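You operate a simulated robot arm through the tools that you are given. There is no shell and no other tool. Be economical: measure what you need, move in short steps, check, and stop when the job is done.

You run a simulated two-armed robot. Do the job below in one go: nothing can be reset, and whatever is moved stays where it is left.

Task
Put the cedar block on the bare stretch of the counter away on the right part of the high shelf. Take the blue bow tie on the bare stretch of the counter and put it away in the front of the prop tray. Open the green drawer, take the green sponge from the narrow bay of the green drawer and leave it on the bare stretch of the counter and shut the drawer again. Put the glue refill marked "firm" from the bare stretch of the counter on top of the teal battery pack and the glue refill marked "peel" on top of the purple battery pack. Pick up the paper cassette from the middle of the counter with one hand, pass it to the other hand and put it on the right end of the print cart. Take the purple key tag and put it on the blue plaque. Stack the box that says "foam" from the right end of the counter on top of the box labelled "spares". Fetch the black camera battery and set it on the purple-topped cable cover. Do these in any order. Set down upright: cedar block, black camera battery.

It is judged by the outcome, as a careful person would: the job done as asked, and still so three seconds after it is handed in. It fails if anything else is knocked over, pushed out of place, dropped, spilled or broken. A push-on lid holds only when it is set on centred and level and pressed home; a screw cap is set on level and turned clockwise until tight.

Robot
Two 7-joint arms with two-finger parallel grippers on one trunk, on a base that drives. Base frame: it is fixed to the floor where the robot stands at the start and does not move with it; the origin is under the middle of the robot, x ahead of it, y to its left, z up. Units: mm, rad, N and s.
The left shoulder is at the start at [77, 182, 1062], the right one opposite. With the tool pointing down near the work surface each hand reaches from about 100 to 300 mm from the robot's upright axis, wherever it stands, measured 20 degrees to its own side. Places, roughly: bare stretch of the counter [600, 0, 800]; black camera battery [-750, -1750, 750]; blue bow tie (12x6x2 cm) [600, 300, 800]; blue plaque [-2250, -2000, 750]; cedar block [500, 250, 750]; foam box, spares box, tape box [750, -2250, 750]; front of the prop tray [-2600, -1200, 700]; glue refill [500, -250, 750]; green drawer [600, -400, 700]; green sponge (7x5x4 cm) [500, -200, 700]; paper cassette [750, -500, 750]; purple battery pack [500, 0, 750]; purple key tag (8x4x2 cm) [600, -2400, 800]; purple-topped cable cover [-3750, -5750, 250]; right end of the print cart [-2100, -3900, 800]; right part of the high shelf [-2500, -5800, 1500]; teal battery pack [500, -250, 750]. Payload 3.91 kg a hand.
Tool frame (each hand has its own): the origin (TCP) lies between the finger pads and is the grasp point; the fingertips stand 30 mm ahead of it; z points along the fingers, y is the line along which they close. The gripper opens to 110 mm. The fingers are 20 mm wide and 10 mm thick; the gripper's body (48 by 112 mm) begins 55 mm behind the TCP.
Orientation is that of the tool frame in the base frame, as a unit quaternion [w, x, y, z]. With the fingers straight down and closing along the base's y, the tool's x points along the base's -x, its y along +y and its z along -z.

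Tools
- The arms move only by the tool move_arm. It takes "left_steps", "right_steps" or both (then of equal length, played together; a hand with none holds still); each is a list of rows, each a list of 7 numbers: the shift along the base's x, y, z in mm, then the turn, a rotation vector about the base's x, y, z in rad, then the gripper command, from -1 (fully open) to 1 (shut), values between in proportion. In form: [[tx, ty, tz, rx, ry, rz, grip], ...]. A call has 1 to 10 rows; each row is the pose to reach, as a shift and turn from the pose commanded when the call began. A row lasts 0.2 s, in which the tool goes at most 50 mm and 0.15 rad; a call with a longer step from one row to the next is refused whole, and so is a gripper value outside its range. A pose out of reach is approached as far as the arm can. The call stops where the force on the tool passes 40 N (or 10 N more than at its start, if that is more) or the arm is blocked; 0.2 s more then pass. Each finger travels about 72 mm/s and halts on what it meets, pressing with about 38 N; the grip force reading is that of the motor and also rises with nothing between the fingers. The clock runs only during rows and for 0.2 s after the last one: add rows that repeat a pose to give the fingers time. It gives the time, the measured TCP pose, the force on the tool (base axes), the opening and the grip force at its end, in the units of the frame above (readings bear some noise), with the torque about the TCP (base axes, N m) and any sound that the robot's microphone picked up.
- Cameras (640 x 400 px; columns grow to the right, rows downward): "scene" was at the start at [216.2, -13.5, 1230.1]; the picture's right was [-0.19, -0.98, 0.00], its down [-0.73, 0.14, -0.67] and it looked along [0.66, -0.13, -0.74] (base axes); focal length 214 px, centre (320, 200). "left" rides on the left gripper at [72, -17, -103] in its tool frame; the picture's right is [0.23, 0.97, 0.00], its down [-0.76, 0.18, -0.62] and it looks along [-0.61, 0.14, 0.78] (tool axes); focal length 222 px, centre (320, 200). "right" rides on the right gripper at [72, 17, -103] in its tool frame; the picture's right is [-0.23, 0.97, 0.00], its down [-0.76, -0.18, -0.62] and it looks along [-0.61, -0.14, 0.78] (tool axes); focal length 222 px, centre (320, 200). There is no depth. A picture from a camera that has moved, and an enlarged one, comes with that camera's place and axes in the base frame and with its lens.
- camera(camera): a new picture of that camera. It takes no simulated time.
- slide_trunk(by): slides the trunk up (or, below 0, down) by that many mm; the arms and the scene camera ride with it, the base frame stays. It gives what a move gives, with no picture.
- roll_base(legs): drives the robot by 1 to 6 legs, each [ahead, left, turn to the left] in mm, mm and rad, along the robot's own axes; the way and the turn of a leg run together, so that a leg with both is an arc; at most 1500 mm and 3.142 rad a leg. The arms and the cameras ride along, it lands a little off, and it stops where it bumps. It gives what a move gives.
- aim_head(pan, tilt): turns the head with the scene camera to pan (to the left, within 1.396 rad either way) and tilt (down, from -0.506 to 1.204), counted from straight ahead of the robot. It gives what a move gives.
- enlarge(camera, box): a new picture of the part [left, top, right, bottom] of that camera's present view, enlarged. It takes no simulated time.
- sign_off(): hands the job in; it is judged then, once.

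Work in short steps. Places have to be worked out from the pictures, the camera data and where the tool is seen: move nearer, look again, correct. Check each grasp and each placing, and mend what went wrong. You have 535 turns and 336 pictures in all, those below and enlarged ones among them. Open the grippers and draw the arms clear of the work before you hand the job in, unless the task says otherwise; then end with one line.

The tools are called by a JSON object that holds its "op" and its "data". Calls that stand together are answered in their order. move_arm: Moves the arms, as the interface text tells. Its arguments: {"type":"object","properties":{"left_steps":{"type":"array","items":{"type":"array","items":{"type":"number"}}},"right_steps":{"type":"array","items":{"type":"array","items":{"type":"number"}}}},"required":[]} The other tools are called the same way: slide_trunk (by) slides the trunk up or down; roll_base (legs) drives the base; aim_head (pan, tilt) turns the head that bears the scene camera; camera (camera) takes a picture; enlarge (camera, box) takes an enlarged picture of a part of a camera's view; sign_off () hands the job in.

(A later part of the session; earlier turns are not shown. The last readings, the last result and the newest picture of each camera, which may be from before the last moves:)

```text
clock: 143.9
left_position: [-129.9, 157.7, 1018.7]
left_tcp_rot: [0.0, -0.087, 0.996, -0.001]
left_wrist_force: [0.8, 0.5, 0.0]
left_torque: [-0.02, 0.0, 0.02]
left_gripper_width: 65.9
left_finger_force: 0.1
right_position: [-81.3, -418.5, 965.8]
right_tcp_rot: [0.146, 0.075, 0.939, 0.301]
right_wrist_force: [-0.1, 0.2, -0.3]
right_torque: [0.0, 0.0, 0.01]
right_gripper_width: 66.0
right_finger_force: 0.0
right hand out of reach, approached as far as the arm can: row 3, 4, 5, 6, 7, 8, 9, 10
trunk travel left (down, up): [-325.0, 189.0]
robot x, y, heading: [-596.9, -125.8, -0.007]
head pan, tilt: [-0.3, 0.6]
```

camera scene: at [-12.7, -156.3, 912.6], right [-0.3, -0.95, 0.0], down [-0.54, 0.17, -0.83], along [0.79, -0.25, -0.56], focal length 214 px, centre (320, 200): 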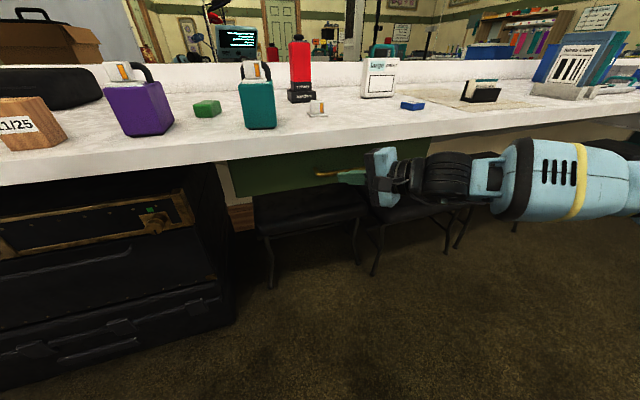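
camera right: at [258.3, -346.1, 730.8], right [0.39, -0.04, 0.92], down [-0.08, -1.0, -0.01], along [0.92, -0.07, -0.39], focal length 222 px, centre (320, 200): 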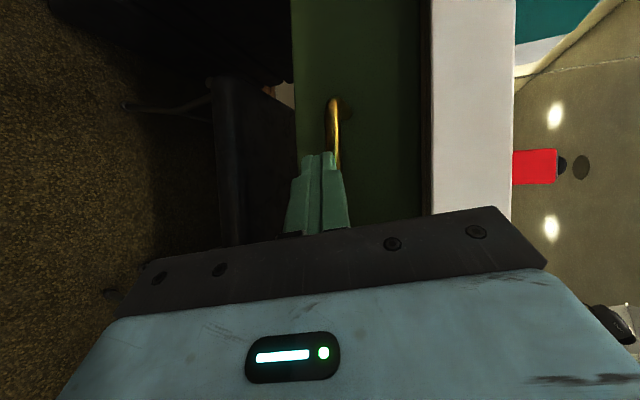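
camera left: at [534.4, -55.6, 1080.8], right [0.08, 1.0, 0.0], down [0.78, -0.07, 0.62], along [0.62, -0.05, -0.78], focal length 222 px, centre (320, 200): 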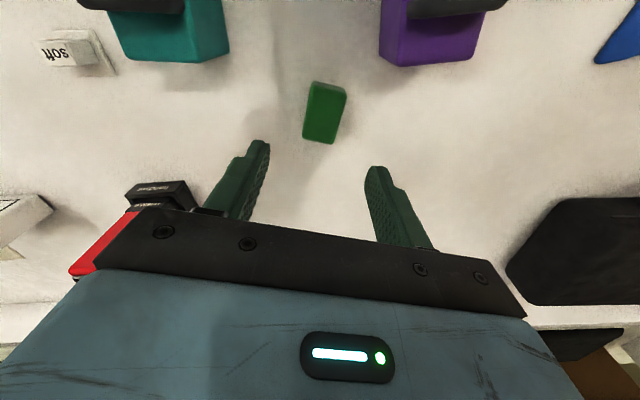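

I finish straightening the right hand and check the drawer and counter.

{"op": "move_arm", "data": {"right_steps": [[10, 0, 10, -0.123, 0.06, 0.031, -0.5], [20, 0, 20, -0.246, 0.119, 0.061, -0.5], [30, 0, 30, -0.368, 0.179, 0.092, -0.5], [40, 0, 40, -0.491, 0.238, 0.122, -0.5], [50, 0, 50, -0.614, 0.298, 0.153, -0.5], [50, 0, 50, -0.614, 0.298, 0.153, -0.5]]}}

{"op": "camera", "data": {"camera": "scene"}}

```text
clock: 145.3
left_position: [-130.6, 157.1, 1018.1]
left_tcp_rot: [0.001, -0.087, 0.996, 0.0]
left_wrist_force: [0.0, -0.2, -0.3]
left_torque: [-0.05, 0.01, -0.04]
left_gripper_width: 66.1
left_finger_force: 0.0
right_position: [-80.8, -418.1, 965.7]
right_tcp_rot: [0.147, 0.076, 0.939, 0.3]
right_wrist_force: [0.4, -0.5, -0.6]
right_torque: [-0.01, 0.02, 0.0]
right_gripper_width: 82.6
right_finger_force: 0.1
right hand out of reach, approached as far as the arm can: row 1, 2, 3, 4, 5, 6
trunk travel left (down, up): [-325.0, 189.0]
robot x, y, heading: [-597.5, -130.1, -0.009]
head pan, tilt: [-0.3, 0.6]
```

```text
255 pictures are left
camera scene: at [-373.7, -155.8, 1249.8], right [-0.3, -0.95, 0.0], down [-0.54, 0.17, -0.83], along [0.79, -0.25, -0.56], focal length 214 px, centre (320, 200)
```

scene: 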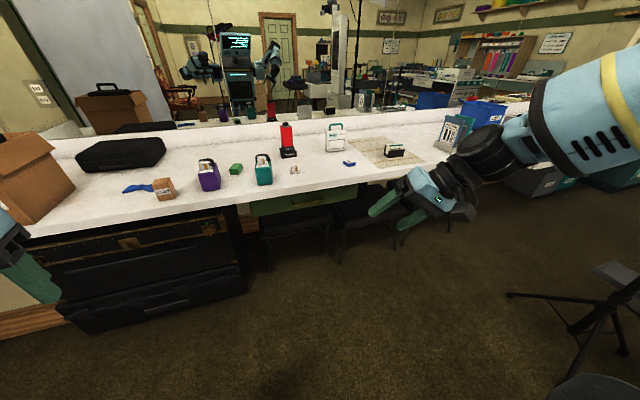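

The right arm is in an awkward branch; I raise it toward its original rest position before straightening.

{"op": "move_arm", "data": {"right_steps": [[0, 0, 40, 0, 0, 0, -0.5], [0, 0, 80, 0, 0, 0, -0.5], [0, 0, 120, 0, 0, 0, -0.5], [0, 0, 160, 0, 0, 0, -0.5], [0, 0, 160, -0.1, 0.05, 0.03, -0.5], [0, 0, 160, -0.2, 0.1, 0.06, -0.5], [0, 0, 160, -0.3, 0.15, 0.09, -0.5], [0, 0, 160, -0.4, 0.2, 0.12, -0.5], [0, 0, 160, -0.5, 0.25, 0.14, -0.5], [0, 0, 160, -0.614, 0.298, 0.153, -0.5]]}}

```text
clock: 147.6
left_position: [-129.8, 156.8, 1019.0]
left_tcp_rot: [0.001, -0.087, 0.996, -0.001]
left_wrist_force: [-0.3, 0.4, 0.5]
left_torque: [0.0, -0.03, -0.01]
left_gripper_width: 65.9
left_finger_force: 0.0
right_position: [-90.2, -451.5, 1076.2]
right_tcp_rot: [0.161, 0.074, 0.923, 0.343]
right_wrist_force: [0.3, 0.3, 0.1]
right_torque: [0.01, 0.03, -0.03]
right_gripper_width: 82.6
right_finger_force: 0.1
right hand out of reach, approached as far as the arm can: row 1, 2, 3, 4, 5, 6, 7, 8, 9, 10
trunk travel left (down, up): [-325.0, 189.0]
robot x, y, heading: [-592.0, -128.5, -0.018]
head pan, tilt: [-0.3, 0.6]
```

I bring the hand closer in, to its starting relative position, then straighten.

{"op": "move_arm", "data": {"right_steps": [[-40, 0, 0, 0, 0, 0, -0.5], [-80, 0, 0, 0, 0, 0, -0.5], [-120, 0, 20, 0, 0, 0, -0.5], [-150, 0, 40, 0, 0, 0, -0.5], [-150, 0, 40, -0.1, 0.05, 0, -0.5], [-150, 0, 40, -0.2, 0.1, 0, -0.5], [-150, 0, 40, -0.3, 0.15, 0, -0.5]]}}

{"op": "aim_head", "data": {"pan": -0.8, "tilt": 0.3}}

{"op": "camera", "data": {"camera": "scene"}}

```text
clock: 149.2
left_position: [-129.6, 156.1, 1019.3]
left_tcp_rot: [-0.001, -0.087, 0.996, -0.001]
left_wrist_force: [-0.9, -0.3, -0.3]
left_torque: [-0.01, 0.01, 0.04]
left_gripper_width: 66.1
left_finger_force: 0.1
right_position: [-197.0, -444.1, 1080.3]
right_tcp_rot: [0.168, 0.071, 0.913, 0.365]
right_wrist_force: [0.4, 0.4, -0.2]
right_torque: [0.01, 0.02, -0.03]
right_gripper_width: 82.5
right_finger_force: 0.1
right hand out of reach, approached as far as the arm can: row 2, 3, 4, 5, 6, 7
trunk travel left (down, up): [-325.0, 189.0]
robot x, y, heading: [-596.6, -128.5, -0.008]
head pan, tilt: [-0.3, 0.6]
```

```text
clock: 150.1
left_position: [-128.5, 156.2, 1019.0]
left_tcp_rot: [0.0, -0.087, 0.996, -0.001]
left_wrist_force: [0.1, -0.7, 0.7]
left_torque: [0.0, 0.0, -0.02]
left_gripper_width: 66.0
left_finger_force: 0.1
right_position: [-197.5, -443.9, 1079.8]
right_tcp_rot: [0.169, 0.072, 0.913, 0.363]
right_wrist_force: [0.7, -0.2, 0.5]
right_torque: [0.02, 0.01, 0.0]
right_gripper_width: 82.6
right_finger_force: 0.1
trunk travel left (down, up): [-325.0, 189.0]
robot x, y, heading: [-596.8, -130.3, -0.011]
head pan, tilt: [-0.799, 0.3]
```

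```text
254 pictures are left
camera scene: at [-393.3, -196.4, 1277.2], right [-0.72, -0.69, 0.0], down [-0.2, 0.21, -0.96], along [0.66, -0.69, -0.3], focal length 214 px, centre (320, 200)
```

scene: 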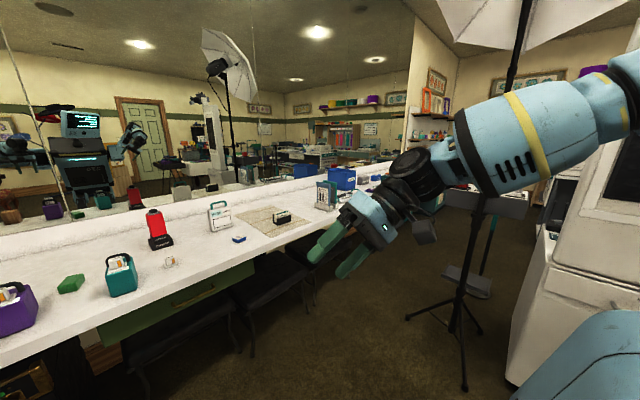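

The wrist seems to be in a flipped branch. I try yawing the hand back toward forward first, then rolling down.

{"op": "move_arm", "data": {"right_steps": [[40, 0, 0, 0, 0, -0.14, -0.5], [80, 0, 0, 0, 0, -0.28, -0.5], [100, 0, 0, 0, 0, -0.42, -0.5], [100, 0, 0, 0, 0, -0.56, -0.5], [100, 0, 0, 0, 0, -0.7, -0.5]]}}

{"op": "move_arm", "data": {"right_steps": [[0, 0, 0, -0.1, 0, 0, -0.5], [0, 0, 0, -0.2, 0, 0, -0.5], [0, 0, 0, -0.3, 0, 0, -0.5], [0, 0, 0, -0.4, 0, 0, -0.5]]}}

```text
clock: 151.3
left_position: [-128.6, 156.8, 1017.1]
left_tcp_rot: [0.0, -0.087, 0.996, -0.001]
left_wrist_force: [0.3, -0.2, 0.0]
left_torque: [0.0, -0.02, -0.02]
left_gripper_width: 66.2
left_finger_force: 0.0
right_position: [-94.4, -455.8, 1046.7]
right_tcp_rot: [0.284, 0.371, 0.828, 0.311]
right_wrist_force: [-0.1, -0.8, -1.0]
right_torque: [-0.04, 0.02, 0.0]
right_gripper_width: 82.4
right_finger_force: 0.0
right hand out of reach, approached as far as the arm can: row 3, 4, 5
trunk travel left (down, up): [-325.0, 189.0]
robot x, y, heading: [-597.6, -129.3, -0.012]
head pan, tilt: [-0.799, 0.3]
```

```text
clock: 152.3
left_position: [-128.6, 156.7, 1018.2]
left_tcp_rot: [-0.001, -0.087, 0.996, -0.001]
left_wrist_force: [-0.1, -0.3, 0.9]
left_torque: [0.0, 0.01, -0.02]
left_gripper_width: 65.9
left_finger_force: 0.1
right_position: [-95.4, -456.4, 1048.1]
right_tcp_rot: [0.351, 0.306, 0.874, 0.14]
right_wrist_force: [0.2, -0.3, -1.3]
right_torque: [-0.01, -0.02, -0.01]
right_gripper_width: 82.4
right_finger_force: 0.1
right hand out of reach, approached as far as the arm can: row 1, 2
trunk travel left (down, up): [-325.0, 189.0]
robot x, y, heading: [-595.6, -129.9, -0.012]
head pan, tilt: [-0.799, 0.3]
```

That freed it. I continue to the straight-down orientation.

{"op": "move_arm", "data": {"right_steps": [[0, 0, 0, -0.042, 0.105, 0.091, -0.5], [0, 0, 0, -0.083, 0.209, 0.183, -0.5], [0, 0, 0, -0.125, 0.314, 0.274, -0.5], [0, 0, 0, -0.167, 0.419, 0.365, -0.5], [0, 0, 0, -0.209, 0.524, 0.456, -0.5], [0, 0, 0, -0.25, 0.628, 0.548, -0.5], [0, 0, 0, -0.292, 0.733, 0.639, -0.5], [0, 0, 0, -0.292, 0.733, 0.639, -0.5]]}}

```text
clock: 154.1
left_position: [-129.5, 157.4, 1018.0]
left_tcp_rot: [-0.001, -0.087, 0.996, -0.001]
left_wrist_force: [-0.1, -0.5, 0.0]
left_torque: [0.0, 0.03, 0.01]
left_gripper_width: 66.2
left_finger_force: 0.0
right_position: [-97.8, -456.3, 1048.0]
right_tcp_rot: [0.0, 0.0, 1.0, 0.002]
right_wrist_force: [-1.0, -0.2, 0.2]
right_torque: [0.0, 0.05, 0.03]
right_gripper_width: 82.5
right_finger_force: 0.1
trunk travel left (down, up): [-325.0, 189.0]
robot x, y, heading: [-594.0, -128.6, -0.01]
head pan, tilt: [-0.799, 0.3]
```

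Both hands free. I straighten the left hand's yaw and drive to stand in front of the paper cassette (≈(725,−600)).

{"op": "move_arm", "data": {"left_steps": [[0, 0, 20, 0, 0, -0.09, -0.5], [0, 0, 40, 0, 0, -0.17, -0.5]]}}

{"op": "roll_base", "data": {"legs": [[0, -480, 0.01], [560, 0, 0]]}}

{"op": "aim_head", "data": {"pan": 0, "tilt": 0.9}}

{"op": "camera", "data": {"camera": "scene"}}

```text
clock: 154.7
left_position: [-128.9, 157.6, 1059.6]
left_tcp_rot: [0.0, -0.001, 1.0, 0.001]
left_wrist_force: [-0.4, 0.1, -0.1]
left_torque: [-0.02, -0.02, 0.03]
left_gripper_width: 82.8
left_finger_force: 0.0
right_position: [-98.0, -454.9, 1046.8]
right_tcp_rot: [0.0, 0.001, 1.0, 0.002]
right_wrist_force: [0.0, 0.5, -0.9]
right_torque: [0.01, 0.05, -0.01]
right_gripper_width: 82.3
right_finger_force: 0.1
trunk travel left (down, up): [-325.0, 189.0]
robot x, y, heading: [-593.4, -130.6, -0.008]
head pan, tilt: [-0.799, 0.3]
```

```text
clock: 162.2
left_position: [429.1, -327.9, 1059.0]
left_tcp_rot: [0.001, -0.001, 1.0, -0.001]
left_wrist_force: [0.3, 0.0, 0.3]
left_torque: [-0.03, 0.01, 0.0]
left_gripper_width: 82.3
left_finger_force: 0.1
right_position: [462.1, -940.3, 1047.5]
right_tcp_rot: [-0.001, 0.001, 1.0, 0.002]
right_wrist_force: [0.4, -0.1, -0.1]
right_torque: [0.01, 0.02, -0.01]
right_gripper_width: 82.4
right_finger_force: 0.0
trunk travel left (down, up): [-325.0, 189.0]
robot x, y, heading: [-38.4, -613.1, -0.012]
head pan, tilt: [-0.799, 0.3]
```

```text
clock: 163.4
left_position: [428.6, -328.2, 1058.1]
left_tcp_rot: [0.0, -0.003, 1.0, -0.002]
left_wrist_force: [-0.1, -0.2, 0.0]
left_torque: [-0.02, -0.01, 0.01]
left_gripper_width: 82.5
left_finger_force: 0.0
right_position: [461.6, -940.0, 1046.6]
right_tcp_rot: [-0.001, 0.001, 1.0, 0.001]
right_wrist_force: [-0.2, 0.7, -0.9]
right_torque: [-0.01, 0.02, -0.02]
right_gripper_width: 82.4
right_finger_force: 0.0
trunk travel left (down, up): [-325.0, 189.0]
robot x, y, heading: [-37.7, -617.0, -0.011]
head pan, tilt: [0.0, 0.901]
```

```text
253 pictures are left
camera scene: at [174.8, -614.0, 1225.0], right [-0.01, -1.0, 0.0], down [-0.78, 0.01, -0.62], along [0.62, -0.01, -0.78], focal length 214 px, centre (320, 200)
```

scene: 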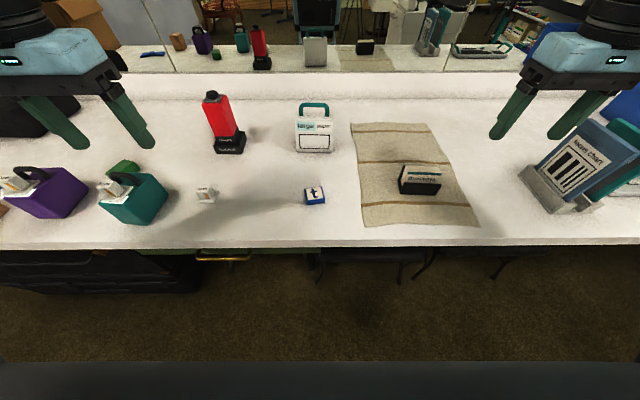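

{"op": "enlarge", "data": {"camera": "scene", "box": [270, 90, 370, 160]}}

```text
5.71 times, centred on (320, 125) of scene
camera zoom: at [174.8, -614.0, 1225.0], right [-0.01, -1.0, 0.0], down [-0.78, 0.01, -0.62], along [0.62, -0.01, -0.78], focal length 1226 px, centre (320, 629)
```

zoom: 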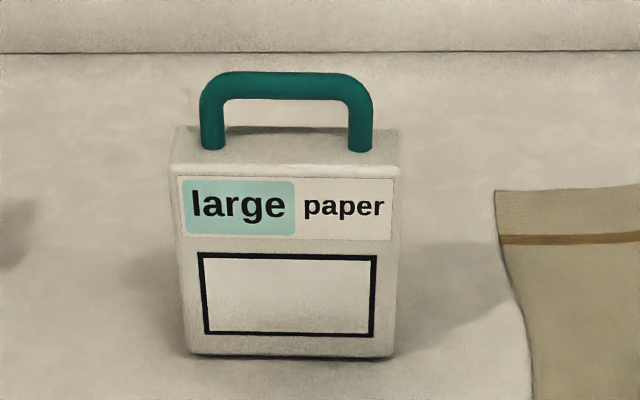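

Cassette: body x 726–764, y −545…−660, top z≈893, handle top z≈932, posts ~86 mm apart. The left hand will grip the handle across its posts, then hand over to the right. I drive closer.

{"op": "roll_base", "data": {"legs": [[130, -150, 0.011]]}}

{"op": "move_arm", "data": {"left_steps": [[40, -20, 0, 0, 0, 0, -1], [80, -45, 0, 0, 0, 0, -1], [120, -70, 0, 0, 0, 0, -1], [155, -95, 0, 0, 0, 0, -1], [185, -122, 0, 0, 0, 0, -1]]}}

{"op": "camera", "data": {"camera": "left"}}

```text
clock: 165.3
left_position: [552.3, -474.1, 1059.6]
left_tcp_rot: [-0.001, -0.008, 1.0, -0.002]
left_wrist_force: [0.5, 0.2, 0.2]
left_torque: [0.02, -0.03, 0.02]
left_gripper_width: 82.6
left_finger_force: 0.0
right_position: [591.9, -1086.7, 1046.6]
right_tcp_rot: [0.0, -0.005, 1.0, 0.002]
right_wrist_force: [0.4, 0.2, 0.3]
right_torque: [-0.02, 0.04, 0.0]
right_gripper_width: 82.8
right_finger_force: 0.1
trunk travel left (down, up): [-325.0, 189.0]
robot x, y, heading: [88.3, -762.5, 0.004]
head pan, tilt: [0.0, 0.901]
```

```text
clock: 166.5
left_position: [742.9, -599.1, 1058.2]
left_tcp_rot: [0.001, -0.006, 1.0, 0.0]
left_wrist_force: [0.1, -0.2, -0.2]
left_torque: [0.03, 0.03, 0.01]
left_gripper_width: 110.0
left_finger_force: 0.2
right_position: [592.1, -1088.3, 1046.4]
right_tcp_rot: [0.0, -0.004, 1.0, 0.002]
right_wrist_force: [0.3, 0.2, -0.4]
right_torque: [0.02, 0.01, -0.01]
right_gripper_width: 82.4
right_finger_force: 0.1
trunk travel left (down, up): [-325.0, 189.0]
robot x, y, heading: [85.9, -763.2, 0.0]
head pan, tilt: [0.0, 0.901]
```

```text
251 pictures are left
camera left: at [669.0, -617.2, 1160.4], right [-0.24, 0.97, 0.0], down [0.76, 0.19, 0.62], along [0.61, 0.15, -0.78], focal length 222 px, centre (320, 200)
```

left: 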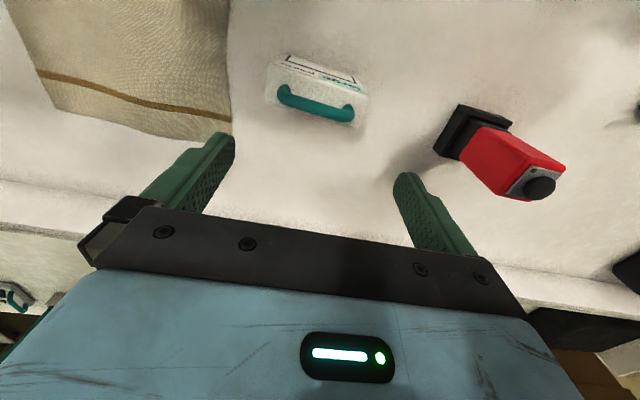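

Handle centre ≈(735,−603) by the wrist camera. I lower to z≈975 and re-check.

{"op": "move_arm", "data": {"left_steps": [[-4, -4, -40, 0, 0, 0, -1], [-4, -4, -83, 0, 0, 0, -1], [-4, -4, -83, 0, 0, 0, -1]]}}

{"op": "enlarge", "data": {"camera": "left", "box": [160, 20, 480, 240]}}

{"op": "enlarge", "data": {"camera": "scene", "box": [200, 60, 400, 200]}}

```text
clock: 167.3
left_position: [736.8, -601.4, 976.5]
left_tcp_rot: [0.001, -0.008, 1.0, -0.001]
left_wrist_force: [0.2, 0.1, 0.4]
left_torque: [0.04, 0.0, 0.0]
left_gripper_width: 109.9
left_finger_force: 0.0
right_position: [591.1, -1086.2, 1048.0]
right_tcp_rot: [0.001, -0.006, 1.0, 0.002]
right_wrist_force: [0.6, 0.4, 0.6]
right_torque: [0.03, 0.02, 0.01]
right_gripper_width: 82.3
right_finger_force: 0.0
trunk travel left (down, up): [-325.0, 189.0]
robot x, y, heading: [89.2, -764.2, 0.004]
head pan, tilt: [0.0, 0.901]
```

```text
1.82 times, centred on (320, 130) of left
camera zoom: at [664.1, -619.3, 1079.8], right [-0.24, 0.97, 0.0], down [0.76, 0.19, 0.62], along [0.61, 0.15, -0.78], focal length 404 px, centre (320, 327)
```

zoom: 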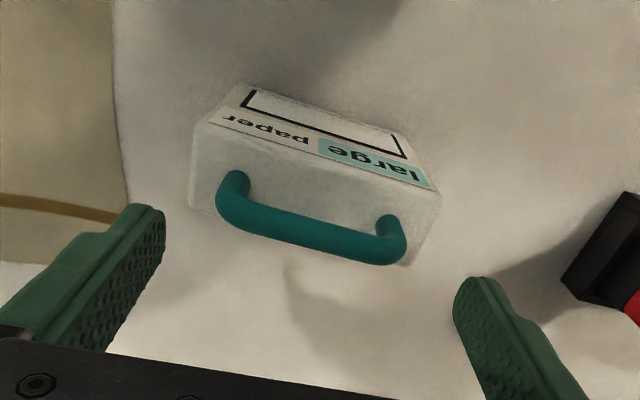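

```text
2.86 times, centred on (300, 130) of scene
camera zoom: at [302.1, -763.6, 1225.1], right [0.0, -1.0, 0.0], down [-0.78, 0.0, -0.62], along [0.62, 0.0, -0.78], focal length 613 px, centre (377, 400)
```

zoom: 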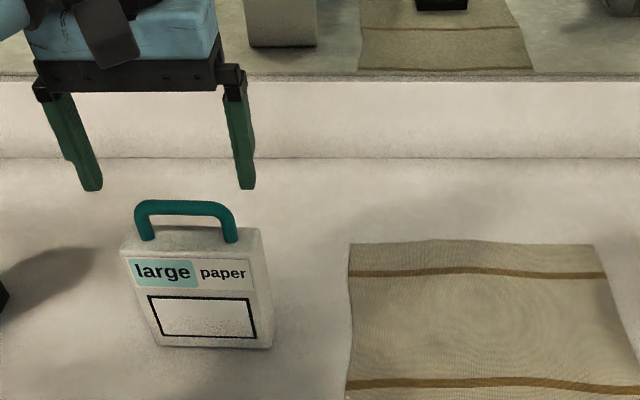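

Aligned. I lower to z≈928 and close on the handle posts.

{"op": "move_arm", "data": {"left_steps": [[1, -3, -25, 0, 0, 0, -1], [1, -3, -46, 0, 0, 0, -1], [1, -3, -46, 0, 0, 0, -0.7], [1, -3, -46, 0, 0, 0, -0.4], [1, -3, -46, 0, 0, 0, 0], [1, -3, -46, 0, 0, 0, 0]]}}

{"op": "camera", "data": {"camera": "left"}}

```text
clock: 168.7
left_position: [738.4, -604.8, 930.8]
left_tcp_rot: [0.0, -0.008, 1.0, 0.0]
left_wrist_force: [0.3, -0.4, 0.3]
left_torque: [0.02, 0.0, -0.04]
left_gripper_width: 83.0
left_finger_force: 38.1
right_position: [591.2, -1085.9, 1046.8]
right_tcp_rot: [0.0, -0.004, 1.0, 0.002]
right_wrist_force: [-0.3, -0.3, 0.1]
right_torque: [0.0, -0.02, -0.01]
right_gripper_width: 82.6
right_finger_force: 0.1
trunk travel left (down, up): [-325.0, 189.0]
robot x, y, heading: [91.7, -765.5, -0.001]
head pan, tilt: [0.0, 0.901]
```

```text
248 pictures are left
camera left: at [665.7, -621.6, 1033.5], right [-0.24, 0.97, 0.0], down [0.76, 0.19, 0.62], along [0.6, 0.15, -0.78], focal length 222 px, centre (320, 200)
```

left: 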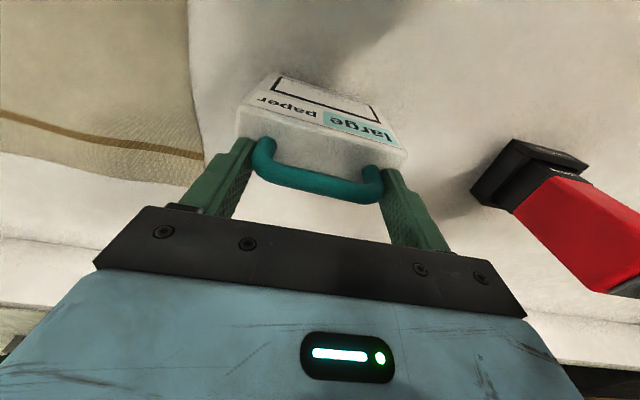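

Gripped (83 mm). I lift gently and check that it hangs properly.

{"op": "move_arm", "data": {"left_steps": [[0, 0, 15, 0, 0, 0, 0], [0, 0, 40, 0, 0, 0, 0], [0, 0, 80, 0, 0, 0, 0], [0, 0, 120, 0, 0, 0, 0], [0, 0, 160, 0, 0, 0, 0]]}}

{"op": "camera", "data": {"camera": "left"}}

{"op": "camera", "data": {"camera": "scene"}}

```text
clock: 169.9
left_position: [741.3, -606.8, 1090.5]
left_tcp_rot: [0.001, -0.006, 1.0, 0.0]
left_wrist_force: [0.5, 0.9, -2.6]
left_torque: [-0.01, -0.04, 0.01]
left_gripper_width: 82.9
left_finger_force: 37.9
right_position: [591.1, -1088.3, 1047.0]
right_tcp_rot: [0.002, -0.004, 1.0, 0.002]
right_wrist_force: [0.3, 0.4, -0.1]
right_torque: [0.0, -0.01, 0.01]
right_gripper_width: 82.6
right_finger_force: 0.1
trunk travel left (down, up): [-325.0, 189.0]
robot x, y, heading: [88.5, -768.5, -0.004]
head pan, tilt: [0.0, 0.901]
```

```text
247 pictures are left
camera left: at [667.7, -623.5, 1192.9], right [-0.24, 0.97, 0.0], down [0.76, 0.19, 0.62], along [0.61, 0.15, -0.78], focal length 222 px, centre (320, 200)
```

left: 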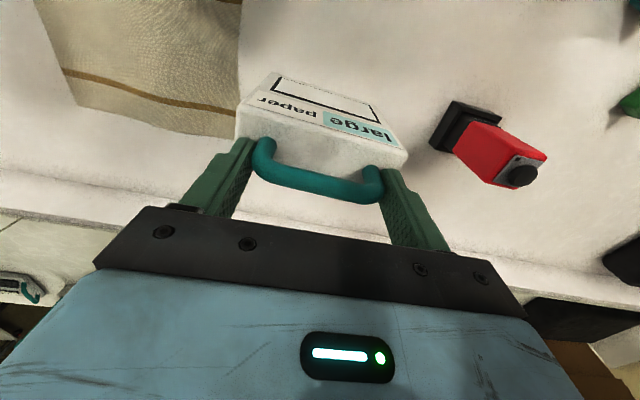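

```text
246 pictures are left
camera scene: at [302.0, -763.9, 1225.1], right [0.0, -1.0, 0.0], down [-0.78, 0.0, -0.62], along [0.62, 0.0, -0.78], focal length 214 px, centre (320, 200)
```

scene: 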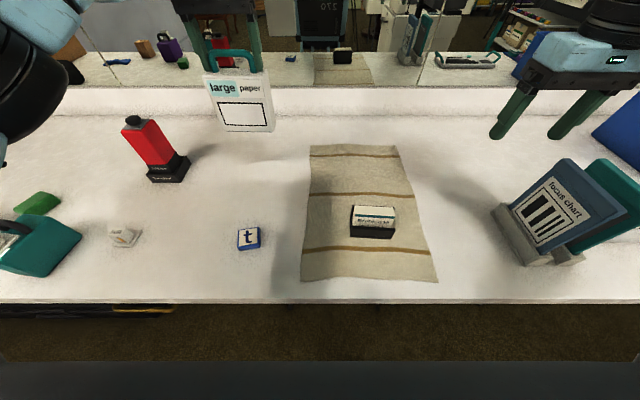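

It holds well. I back off to free space for the handover.

{"op": "roll_base", "data": {"legs": [[-300, 0, 0], [-100, 300, 0]]}}

{"op": "aim_head", "data": {"pan": 0, "tilt": 0.5}}

```text
clock: 174.8
left_position: [345.7, -302.0, 1089.4]
left_tcp_rot: [-0.001, -0.007, 1.0, -0.001]
left_wrist_force: [-0.6, -0.1, -3.5]
left_torque: [-0.01, -0.01, -0.03]
left_gripper_width: 82.8
left_finger_force: 37.9
right_position: [195.6, -783.5, 1047.3]
right_tcp_rot: [0.0, -0.003, 1.0, 0.002]
right_wrist_force: [0.1, 1.1, 0.4]
right_torque: [0.0, -0.03, 0.03]
right_gripper_width: 82.7
right_finger_force: 0.0
trunk travel left (down, up): [-325.0, 189.0]
robot x, y, heading: [-309.2, -458.5, -0.008]
head pan, tilt: [0.0, 0.901]
```

```text
clock: 175.7
left_position: [345.9, -301.1, 1088.7]
left_tcp_rot: [0.0, -0.005, 1.0, -0.001]
left_wrist_force: [0.2, -0.6, -3.8]
left_torque: [0.01, 0.0, 0.02]
left_gripper_width: 83.0
left_finger_force: 38.3
right_position: [195.0, -782.3, 1047.8]
right_tcp_rot: [0.0, -0.003, 1.0, 0.003]
right_wrist_force: [0.5, 0.5, -0.4]
right_torque: [0.03, 0.02, 0.02]
right_gripper_width: 82.4
right_finger_force: 0.1
trunk travel left (down, up): [-325.0, 189.0]
robot x, y, heading: [-306.2, -460.3, -0.003]
head pan, tilt: [0.0, 0.499]
```

Now I turn the left hand −0.8 rad and bring it to the centre, while the right hand turns to a 45° pitched pose facing the cassette's right edge.

{"op": "move_arm", "data": {"left_steps": [[-24, -16, 0, 0, 0, -0.133, 0], [-48, -33, 0, 0, 0, -0.267, 0], [-73, -50, 0, 0, 0, -0.4, 0], [-97, -66, 0, 0, 0, -0.533, 0], [-122, -83, 0, 0, 0, -0.667, 0], [-146, -99, 0, 0, 0, -0.8, 0], [-146, -99, 0, 0, 0, -0.8, 0], [-146, -99, 0, 0, 0, -0.8, 0]], "right_steps": [[0, 0, 0, 0.038, -0.093, 0.091, -0.4], [0, 0, 0, 0.075, -0.186, 0.182, -0.4], [0, 0, 0, 0.113, -0.279, 0.274, -0.4], [0, 0, 0, 0.151, -0.372, 0.365, -0.4], [0, 0, 0, 0.189, -0.465, 0.456, -0.4], [0, 0, 0, 0.227, -0.558, 0.547, -0.4], [0, 0, 0, 0.264, -0.651, 0.639, -0.4], [0, 0, 0, 0.302, -0.744, 0.73, -0.4]]}}

{"op": "camera", "data": {"camera": "scene"}}

{"op": "camera", "data": {"camera": "right"}}

```text
clock: 177.5
left_position: [197.3, -399.2, 1089.5]
left_tcp_rot: [-0.001, 0.384, 0.923, -0.001]
left_wrist_force: [0.7, -1.4, -3.7]
left_torque: [-0.03, -0.03, 0.0]
left_gripper_width: 82.9
left_finger_force: 38.1
right_position: [193.4, -764.3, 1047.0]
right_tcp_rot: [0.283, -0.303, 0.902, 0.122]
right_wrist_force: [-0.1, -0.2, 0.1]
right_torque: [0.01, 0.02, -0.01]
right_gripper_width: 77.2
right_finger_force: 0.0
right hand out of reach, approached as far as the arm can: row 7, 8
trunk travel left (down, up): [-325.0, 189.0]
robot x, y, heading: [-307.3, -456.9, -0.002]
head pan, tilt: [0.0, 0.499]
```

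```text
245 pictures are left
camera scene: at [-78.1, -459.1, 1258.9], right [0.0, -1.0, 0.0], down [-0.48, 0.0, -0.88], along [0.88, 0.0, -0.48], focal length 214 px, centre (320, 200)
```

scene: 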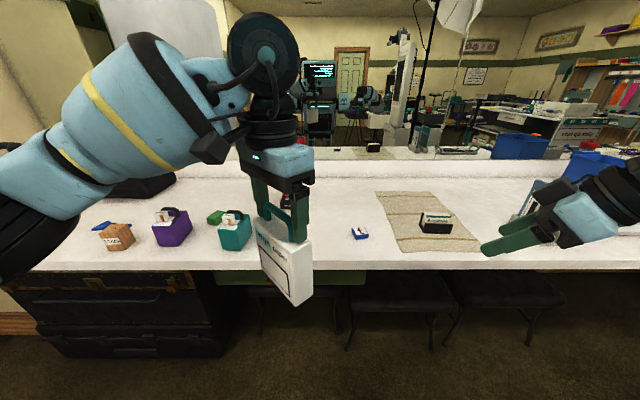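

```text
244 pictures are left
camera right: at [89.8, -826.4, 1089.1], right [-0.45, 0.87, 0.18], down [0.34, -0.02, 0.94], along [0.83, 0.48, -0.29], focal length 222 px, centre (320, 200)
```

right: 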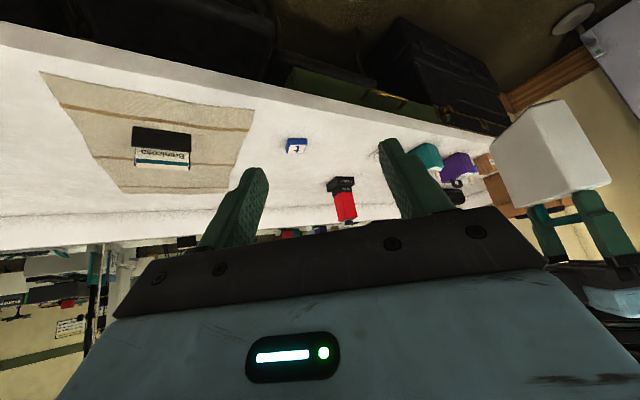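

The poses work. I bring the right hand to a pre-grasp point about 100 mm short of the cassette's right edge.

{"op": "move_arm", "data": {"right_steps": [[-9, 36, 4, 0.01, -0.02, 0.015, -0.4], [-18, 72, 8, 0.02, -0.04, 0.03, -0.4], [-27, 108, 12, 0.03, -0.06, 0.045, -0.4], [-36, 144, 16, 0.04, -0.08, 0.06, -0.4], [-45, 180, 20, 0.05, -0.1, 0.075, -0.4], [-54, 216, 24, 0.06, -0.12, 0.09, -0.4], [-63, 252, 28, 0.069, -0.153, 0.103, -0.4], [-73, 288, 31, 0.069, -0.153, 0.103, -0.4], [-73, 288, 31, 0.069, -0.153, 0.103, -0.4]]}}

{"op": "camera", "data": {"camera": "scene"}}

{"op": "camera", "data": {"camera": "right"}}

```text
clock: 179.5
left_position: [196.5, -398.6, 1089.1]
left_tcp_rot: [0.001, 0.384, 0.923, 0.0]
left_wrist_force: [-0.3, -0.4, -3.7]
left_torque: [-0.02, -0.02, 0.01]
left_gripper_width: 82.9
left_finger_force: 37.8
right_position: [120.5, -473.6, 1080.8]
right_tcp_rot: [0.354, -0.347, 0.856, 0.143]
right_wrist_force: [-0.3, 0.3, 0.8]
right_torque: [-0.02, -0.04, -0.01]
right_gripper_width: 76.7
right_finger_force: 0.0
trunk travel left (down, up): [-325.0, 189.0]
robot x, y, heading: [-308.2, -458.6, -0.002]
head pan, tilt: [0.0, 0.499]
```

```text
243 pictures are left
camera scene: at [-79.1, -458.6, 1259.1], right [0.0, -1.0, 0.0], down [-0.48, 0.0, -0.88], along [0.88, 0.0, -0.48], focal length 214 px, centre (320, 200)
```

scene: 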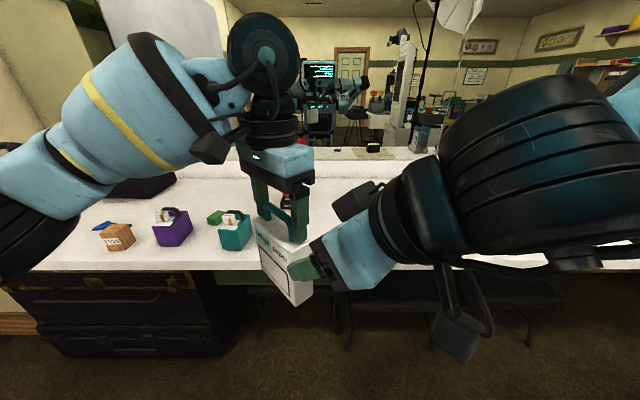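

```text
242 pictures are left
camera right: at [18.7, -548.5, 1103.2], right [-0.56, 0.81, 0.16], down [0.19, -0.06, 0.98], along [0.8, 0.58, -0.12], focal length 222 px, centre (320, 200)
```

right: 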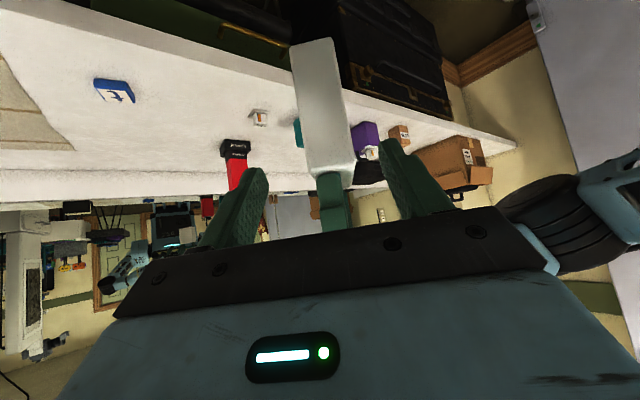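

The cassette's edge is centred between the right fingers. I advance 100 mm along the approach line.

{"op": "move_arm", "data": {"right_steps": [[12.7, 12.3, -17.7, 0, 0, 0, -0.4], [25.4, 24.6, -35.4, 0, 0, 0, -0.4], [38, 37, -53, 0, 0, 0, -0.4], [50, 49, -70, 0, 0, 0, -0.4], [50, 49, -70, 0, 0, 0, -0.4]]}}

{"op": "camera", "data": {"camera": "scene"}}

{"op": "camera", "data": {"camera": "right"}}

```text
clock: 180.5
left_position: [200.0, -395.1, 1092.1]
left_tcp_rot: [0.006, 0.376, 0.927, 0.003]
left_wrist_force: [3.8, 2.5, -3.3]
left_torque: [0.12, -0.26, 0.02]
left_gripper_width: 80.4
left_finger_force: 26.0
right_position: [175.5, -472.2, 1018.7]
right_tcp_rot: [0.342, -0.352, 0.86, 0.139]
right_wrist_force: [-3.7, -2.5, -1.0]
right_torque: [-0.05, 0.04, 0.19]
right_gripper_width: 77.4
right_finger_force: 1.2
right hand out of reach, approached as far as the arm can: row 1, 2, 3, 4
trunk travel left (down, up): [-325.0, 189.0]
robot x, y, heading: [-309.4, -461.6, -0.002]
head pan, tilt: [0.0, 0.499]
stopped in row 4 (left hand): the force on the tool passed its limit at 44 N (the readings are from after the stop); the commanded pose is now the measured one
```

```text
241 pictures are left
camera scene: at [-78.9, -458.3, 1259.1], right [0.0, -1.0, 0.0], down [-0.48, 0.0, -0.88], along [0.88, 0.0, -0.48], focal length 214 px, centre (320, 200)
```

scene: 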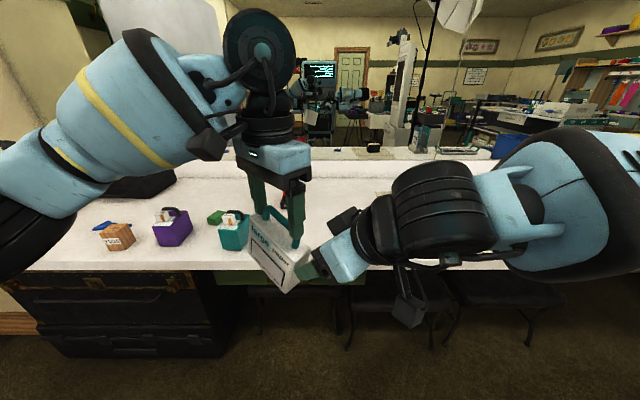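

```text
240 pictures are left
camera right: at [76.0, -547.4, 1044.3], right [-0.56, 0.81, 0.15], down [0.21, -0.04, 0.98], along [0.8, 0.58, -0.15], focal length 222 px, centre (320, 200)
```

right: 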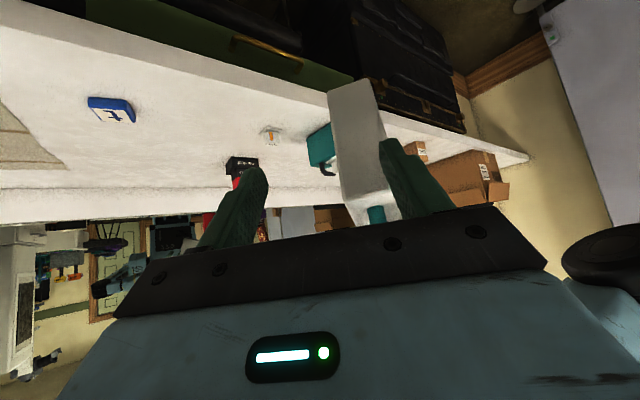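

The right hand drifted off line and pushed the cassette. I back it off along the way it came.

{"op": "move_arm", "data": {"right_steps": [[-14, 0, 15, 0, 0, 0, -0.6], [-28, 0, 31, 0, 0, 0, -0.6], [-42, -5, 46, 0, 0, 0, -0.6], [-56, -10, 62, 0, 0, 0, -0.6]]}}

{"op": "camera", "data": {"camera": "scene"}}

{"op": "camera", "data": {"camera": "left"}}

```text
clock: 181.5
left_position: [200.2, -394.2, 1093.0]
left_tcp_rot: [0.005, 0.377, 0.926, 0.002]
left_wrist_force: [0.1, 0.3, -3.2]
left_torque: [-0.03, 0.08, 0.03]
left_gripper_width: 78.8
left_finger_force: 37.8
right_position: [120.7, -482.0, 1080.0]
right_tcp_rot: [0.342, -0.351, 0.86, 0.138]
right_wrist_force: [-0.6, 0.5, -0.4]
right_torque: [0.03, 0.03, 0.04]
right_gripper_width: 87.9
right_finger_force: 0.0
trunk travel left (down, up): [-325.0, 189.0]
robot x, y, heading: [-307.1, -456.5, -0.006]
head pan, tilt: [0.0, 0.499]
```

```text
239 pictures are left
camera scene: at [-78.6, -458.5, 1259.0], right [0.0, -1.0, 0.0], down [-0.48, 0.0, -0.88], along [0.88, 0.0, -0.48], focal length 214 px, centre (320, 200)
```

scene: 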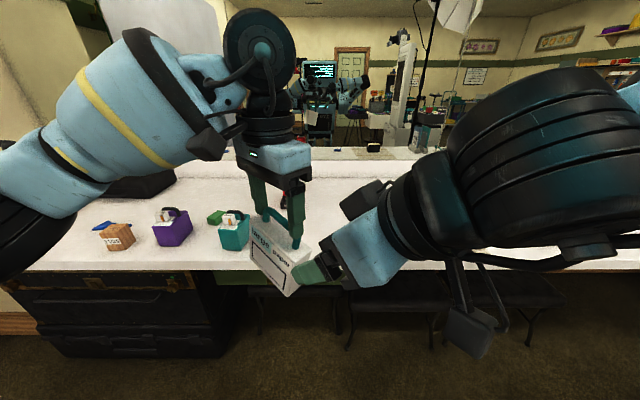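

```text
238 pictures are left
camera left: at [134.9, -355.9, 1194.6], right [0.52, 0.86, 0.01], down [0.66, -0.41, 0.63], along [0.54, -0.32, -0.78], focal length 222 px, centre (320, 200)
```

left: 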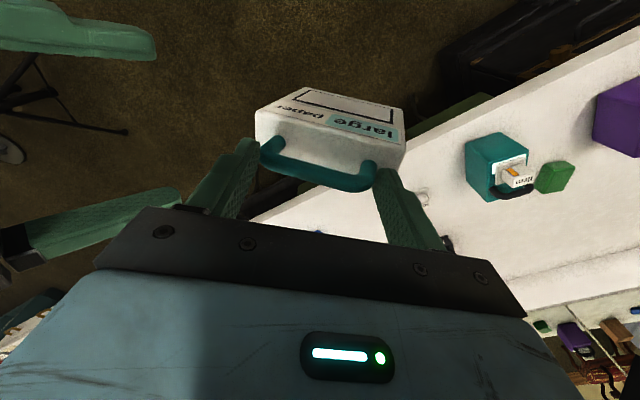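

The cassette is still held, only tilted a bit. I shift both hands to the right/forward where the right arm has more room.

{"op": "move_arm", "data": {"left_steps": [[10, -20, 0, 0, 0, 0, 0], [20, -40, 0, 0, 0, 0, 0], [35, -60, 0, 0, 0, 0, 0], [50, -80, 0, 0, 0, 0, 0], [60, -100, 0, 0, 0, 0, 0], [60, -100, 0, 0, 0, 0, 0]], "right_steps": [[5, -30, 0, 0, 0, 0, -0.6], [10, -60, 0, 0, 0, 0, -0.6], [20, -90, 0, 0, 0, 0, -0.6], [30, -110, 0, 0, 0, 0, -0.6], [40, -120, 0, 0, 0, 0, -0.6], [40, -120, 0, 0, 0, 0, -0.6]]}}

{"op": "camera", "data": {"camera": "right"}}

{"op": "camera", "data": {"camera": "scene"}}

```text
clock: 182.9
left_position: [260.6, -494.2, 1093.3]
left_tcp_rot: [0.005, 0.376, 0.926, 0.003]
left_wrist_force: [-0.4, 1.1, -2.8]
left_torque: [-0.07, 0.02, -0.01]
left_gripper_width: 78.8
left_finger_force: 37.0
right_position: [162.5, -605.2, 1080.2]
right_tcp_rot: [0.343, -0.351, 0.86, 0.139]
right_wrist_force: [0.5, -0.1, -0.1]
right_torque: [-0.01, -0.01, -0.02]
right_gripper_width: 87.8
right_finger_force: 0.0
trunk travel left (down, up): [-325.0, 189.0]
robot x, y, heading: [-305.7, -456.0, 0.002]
head pan, tilt: [0.0, 0.499]
```

```text
237 pictures are left
camera right: at [62.2, -679.3, 1105.9], right [-0.56, 0.81, 0.16], down [0.21, -0.04, 0.98], along [0.8, 0.58, -0.15], focal length 222 px, centre (320, 200)
```

right: 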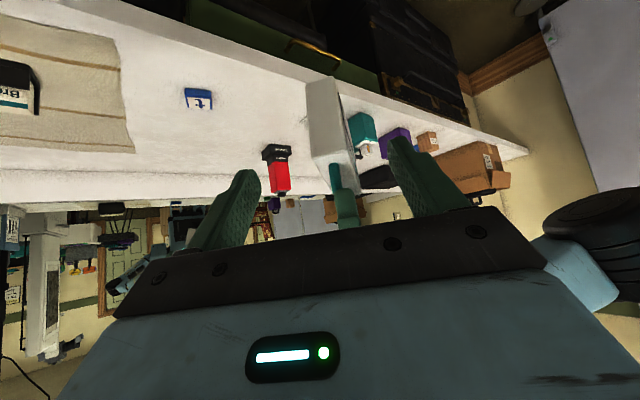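

```text
236 pictures are left
camera scene: at [-77.8, -458.0, 1258.8], right [0.0, -1.0, 0.0], down [-0.48, 0.0, -0.88], along [0.88, 0.0, -0.48], focal length 214 px, centre (320, 200)
```

scene: 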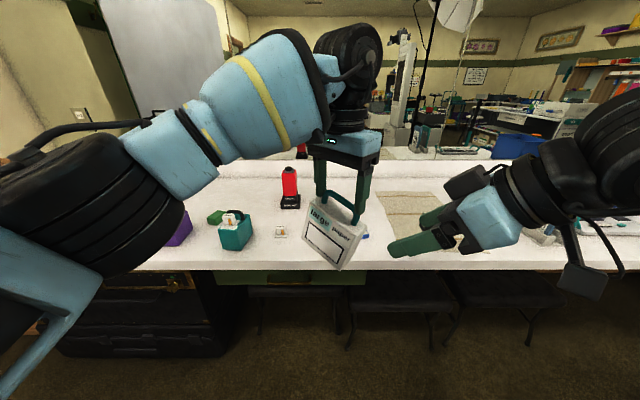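

I zoom the right camera to judge the cassette's tilt and edge position.

{"op": "enlarge", "data": {"camera": "right", "box": [220, 50, 440, 240]}}

{"op": "enlarge", "data": {"camera": "scene", "box": [270, 110, 430, 290]}}

```text
2.11 times, centred on (330, 145) of right
camera zoom: at [62.2, -679.3, 1105.9], right [-0.56, 0.81, 0.16], down [0.21, -0.04, 0.98], along [0.8, 0.58, -0.15], focal length 468 px, centre (299, 316)
```

zoom: 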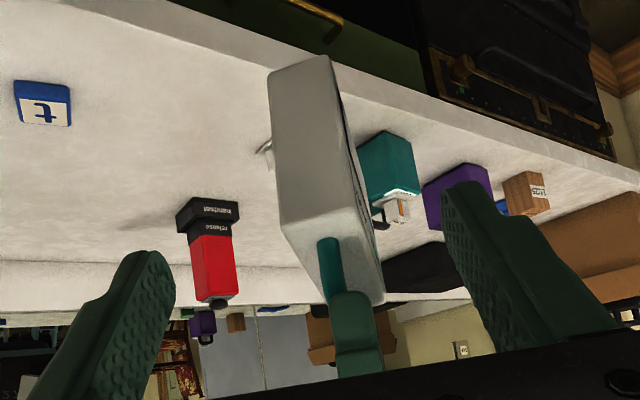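

```text
2.22 times, centred on (350, 200) of scene
camera zoom: at [-77.8, -458.0, 1258.8], right [0.0, -1.0, 0.0], down [-0.48, 0.0, -0.88], along [0.88, 0.0, -0.48], focal length 477 px, centre (253, 200)
```

zoom: 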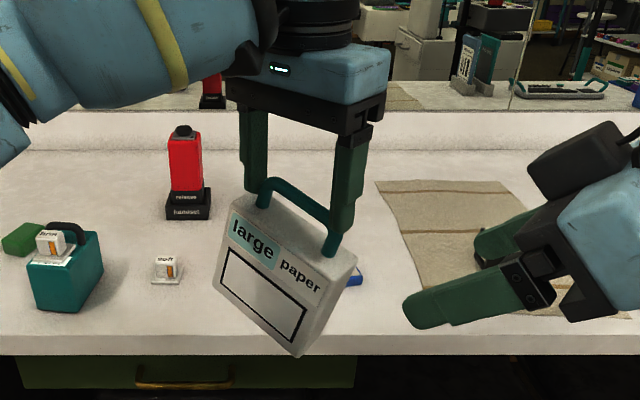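

I adjust the right hand: shallower pitch and lined up with the middle of the tilted edge, 90 mm short.

{"op": "move_arm", "data": {"right_steps": [[10, 10, -20, 0.07, -0.071, 0, -0.6], [20, 20, -35, 0.14, -0.143, 0, -0.6], [30, 30, -45, 0.21, -0.214, 0, -0.6], [30, 35, -54, 0.21, -0.214, 0, -0.6], [30, 35, -54, 0.21, -0.214, 0, -0.6]]}}

{"op": "enlarge", "data": {"camera": "right", "box": [180, 20, 460, 240]}}

{"op": "enlarge", "data": {"camera": "scene", "box": [270, 110, 430, 290]}}

```text
clock: 184.1
left_position: [260.8, -494.9, 1095.1]
left_tcp_rot: [0.005, 0.377, 0.926, 0.002]
left_wrist_force: [-0.3, 0.1, -4.0]
left_torque: [-0.04, 0.05, 0.0]
left_gripper_width: 78.5
left_finger_force: 37.7
right_position: [192.2, -567.5, 1026.7]
right_tcp_rot: [0.467, -0.325, 0.8, 0.191]
right_wrist_force: [-0.1, -0.4, 0.4]
right_torque: [0.01, 0.01, 0.0]
right_gripper_width: 88.1
right_finger_force: 0.0
trunk travel left (down, up): [-325.0, 189.0]
robot x, y, heading: [-306.7, -462.5, -0.002]
head pan, tilt: [0.0, 0.499]
```

```text
1.82 times, centred on (320, 130) of right
camera zoom: at [90.5, -644.0, 1014.9], right [-0.6, 0.77, 0.2], down [0.0, -0.25, 0.97], along [0.8, 0.58, 0.14], focal length 404 px, centre (320, 327)
```

zoom: 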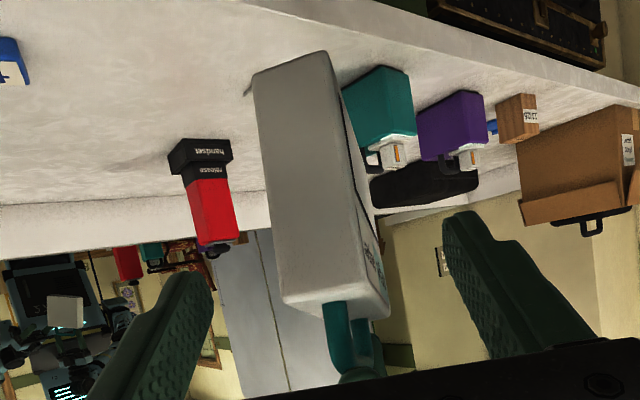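

```text
2.22 times, centred on (350, 200) of scene
camera zoom: at [-77.6, -458.7, 1258.8], right [0.0, -1.0, 0.0], down [-0.48, 0.0, -0.88], along [0.88, 0.0, -0.48], focal length 477 px, centre (253, 200)
```

zoom: 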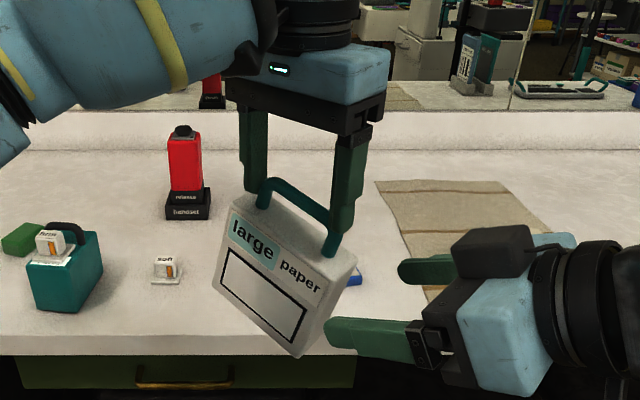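

Well centred. I advance in two checked stages.

{"op": "move_arm", "data": {"right_steps": [[12, 13, -7, 0, 0, 0, -0.6], [24, 26, -14, 0, 0, 0, -0.6], [36, 39, -21, 0, 0, 0, -0.6]]}}

{"op": "enlarge", "data": {"camera": "right", "box": [180, 20, 460, 240]}}

```text
clock: 184.9
left_position: [259.6, -494.5, 1095.1]
left_tcp_rot: [0.005, 0.377, 0.926, 0.003]
left_wrist_force: [0.9, 0.1, -3.2]
left_torque: [-0.06, 0.06, -0.03]
left_gripper_width: 78.7
left_finger_force: 38.2
right_position: [228.1, -527.0, 1005.4]
right_tcp_rot: [0.466, -0.326, 0.801, 0.189]
right_wrist_force: [-0.6, 0.2, 0.9]
right_torque: [0.03, -0.02, 0.04]
right_gripper_width: 87.8
right_finger_force: 0.1
trunk travel left (down, up): [-325.0, 189.0]
robot x, y, heading: [-307.6, -460.5, 0.001]
head pan, tilt: [0.0, 0.499]
```

```text
1.82 times, centred on (320, 130) of right
camera zoom: at [126.3, -604.4, 993.2], right [-0.6, 0.77, 0.2], down [0.0, -0.24, 0.97], along [0.8, 0.58, 0.14], focal length 404 px, centre (320, 327)
```

zoom: 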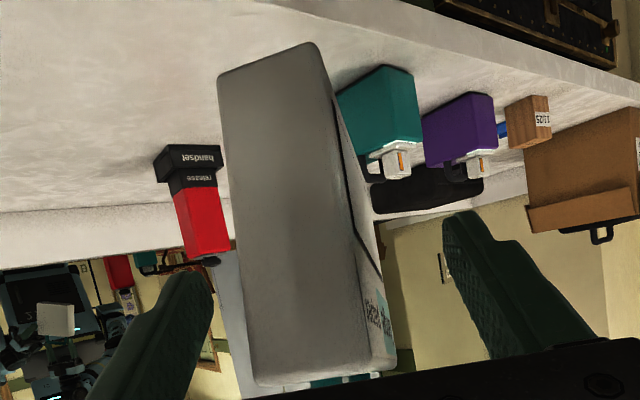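

I shift about 9 mm to centre, and advance the rest.

{"op": "move_arm", "data": {"right_steps": [[6, -7, 0, 0, 0, 0, -0.6], [18, 5, -6, 0, 0, 0, -0.6], [30, 18, -12, 0, 0, 0, -0.6], [37, 25, -16, 0, 0, 0, -0.6]]}}

{"op": "enlarge", "data": {"camera": "right", "box": [180, 20, 460, 240]}}

{"op": "enlarge", "data": {"camera": "scene", "box": [270, 110, 430, 290]}}

```text
clock: 185.9
left_position: [264.4, -489.0, 1094.5]
left_tcp_rot: [0.006, 0.371, 0.929, 0.006]
left_wrist_force: [23.2, 30.3, 2.9]
left_torque: [0.94, -0.78, 0.17]
left_gripper_width: 73.8
left_finger_force: 18.7
right_position: [265.2, -504.8, 985.6]
right_tcp_rot: [0.465, -0.324, 0.802, 0.19]
right_wrist_force: [-21.9, -30.1, -4.9]
right_torque: [2.16, -1.72, 0.2]
right_gripper_width: 87.9
right_finger_force: 0.0
trunk travel left (down, up): [-325.0, 189.0]
robot x, y, heading: [-310.4, -460.4, -0.005]
head pan, tilt: [0.0, 0.499]
```

```text
1.82 times, centred on (320, 130) of right
camera zoom: at [162.5, -581.1, 974.2], right [-0.6, 0.78, 0.2], down [0.01, -0.24, 0.97], along [0.8, 0.58, 0.14], focal length 404 px, centre (320, 327)
```

zoom: 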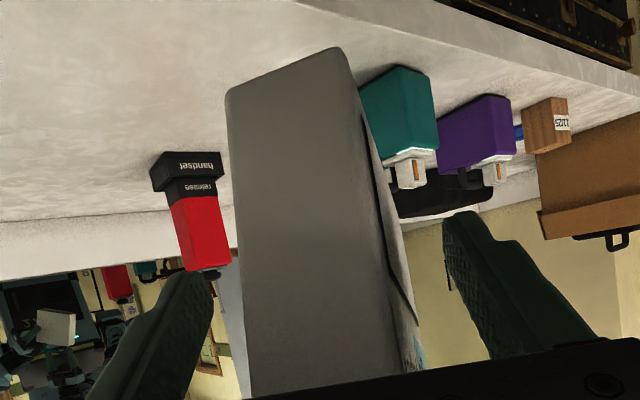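

```text
2.22 times, centred on (350, 200) of scene
camera zoom: at [-77.4, -458.2, 1258.7], right [0.0, -1.0, 0.0], down [-0.48, 0.0, -0.88], along [0.88, 0.0, -0.48], focal length 477 px, centre (253, 200)
```

zoom: 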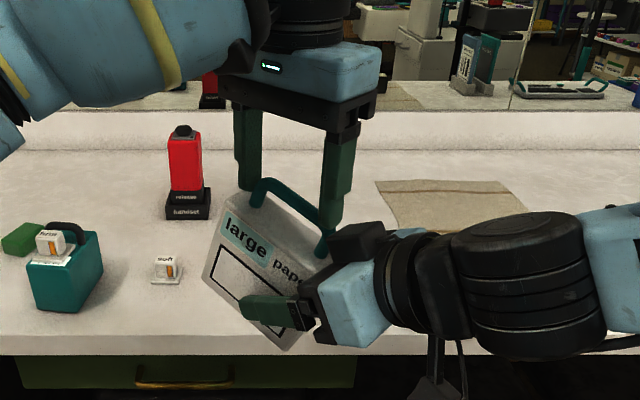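

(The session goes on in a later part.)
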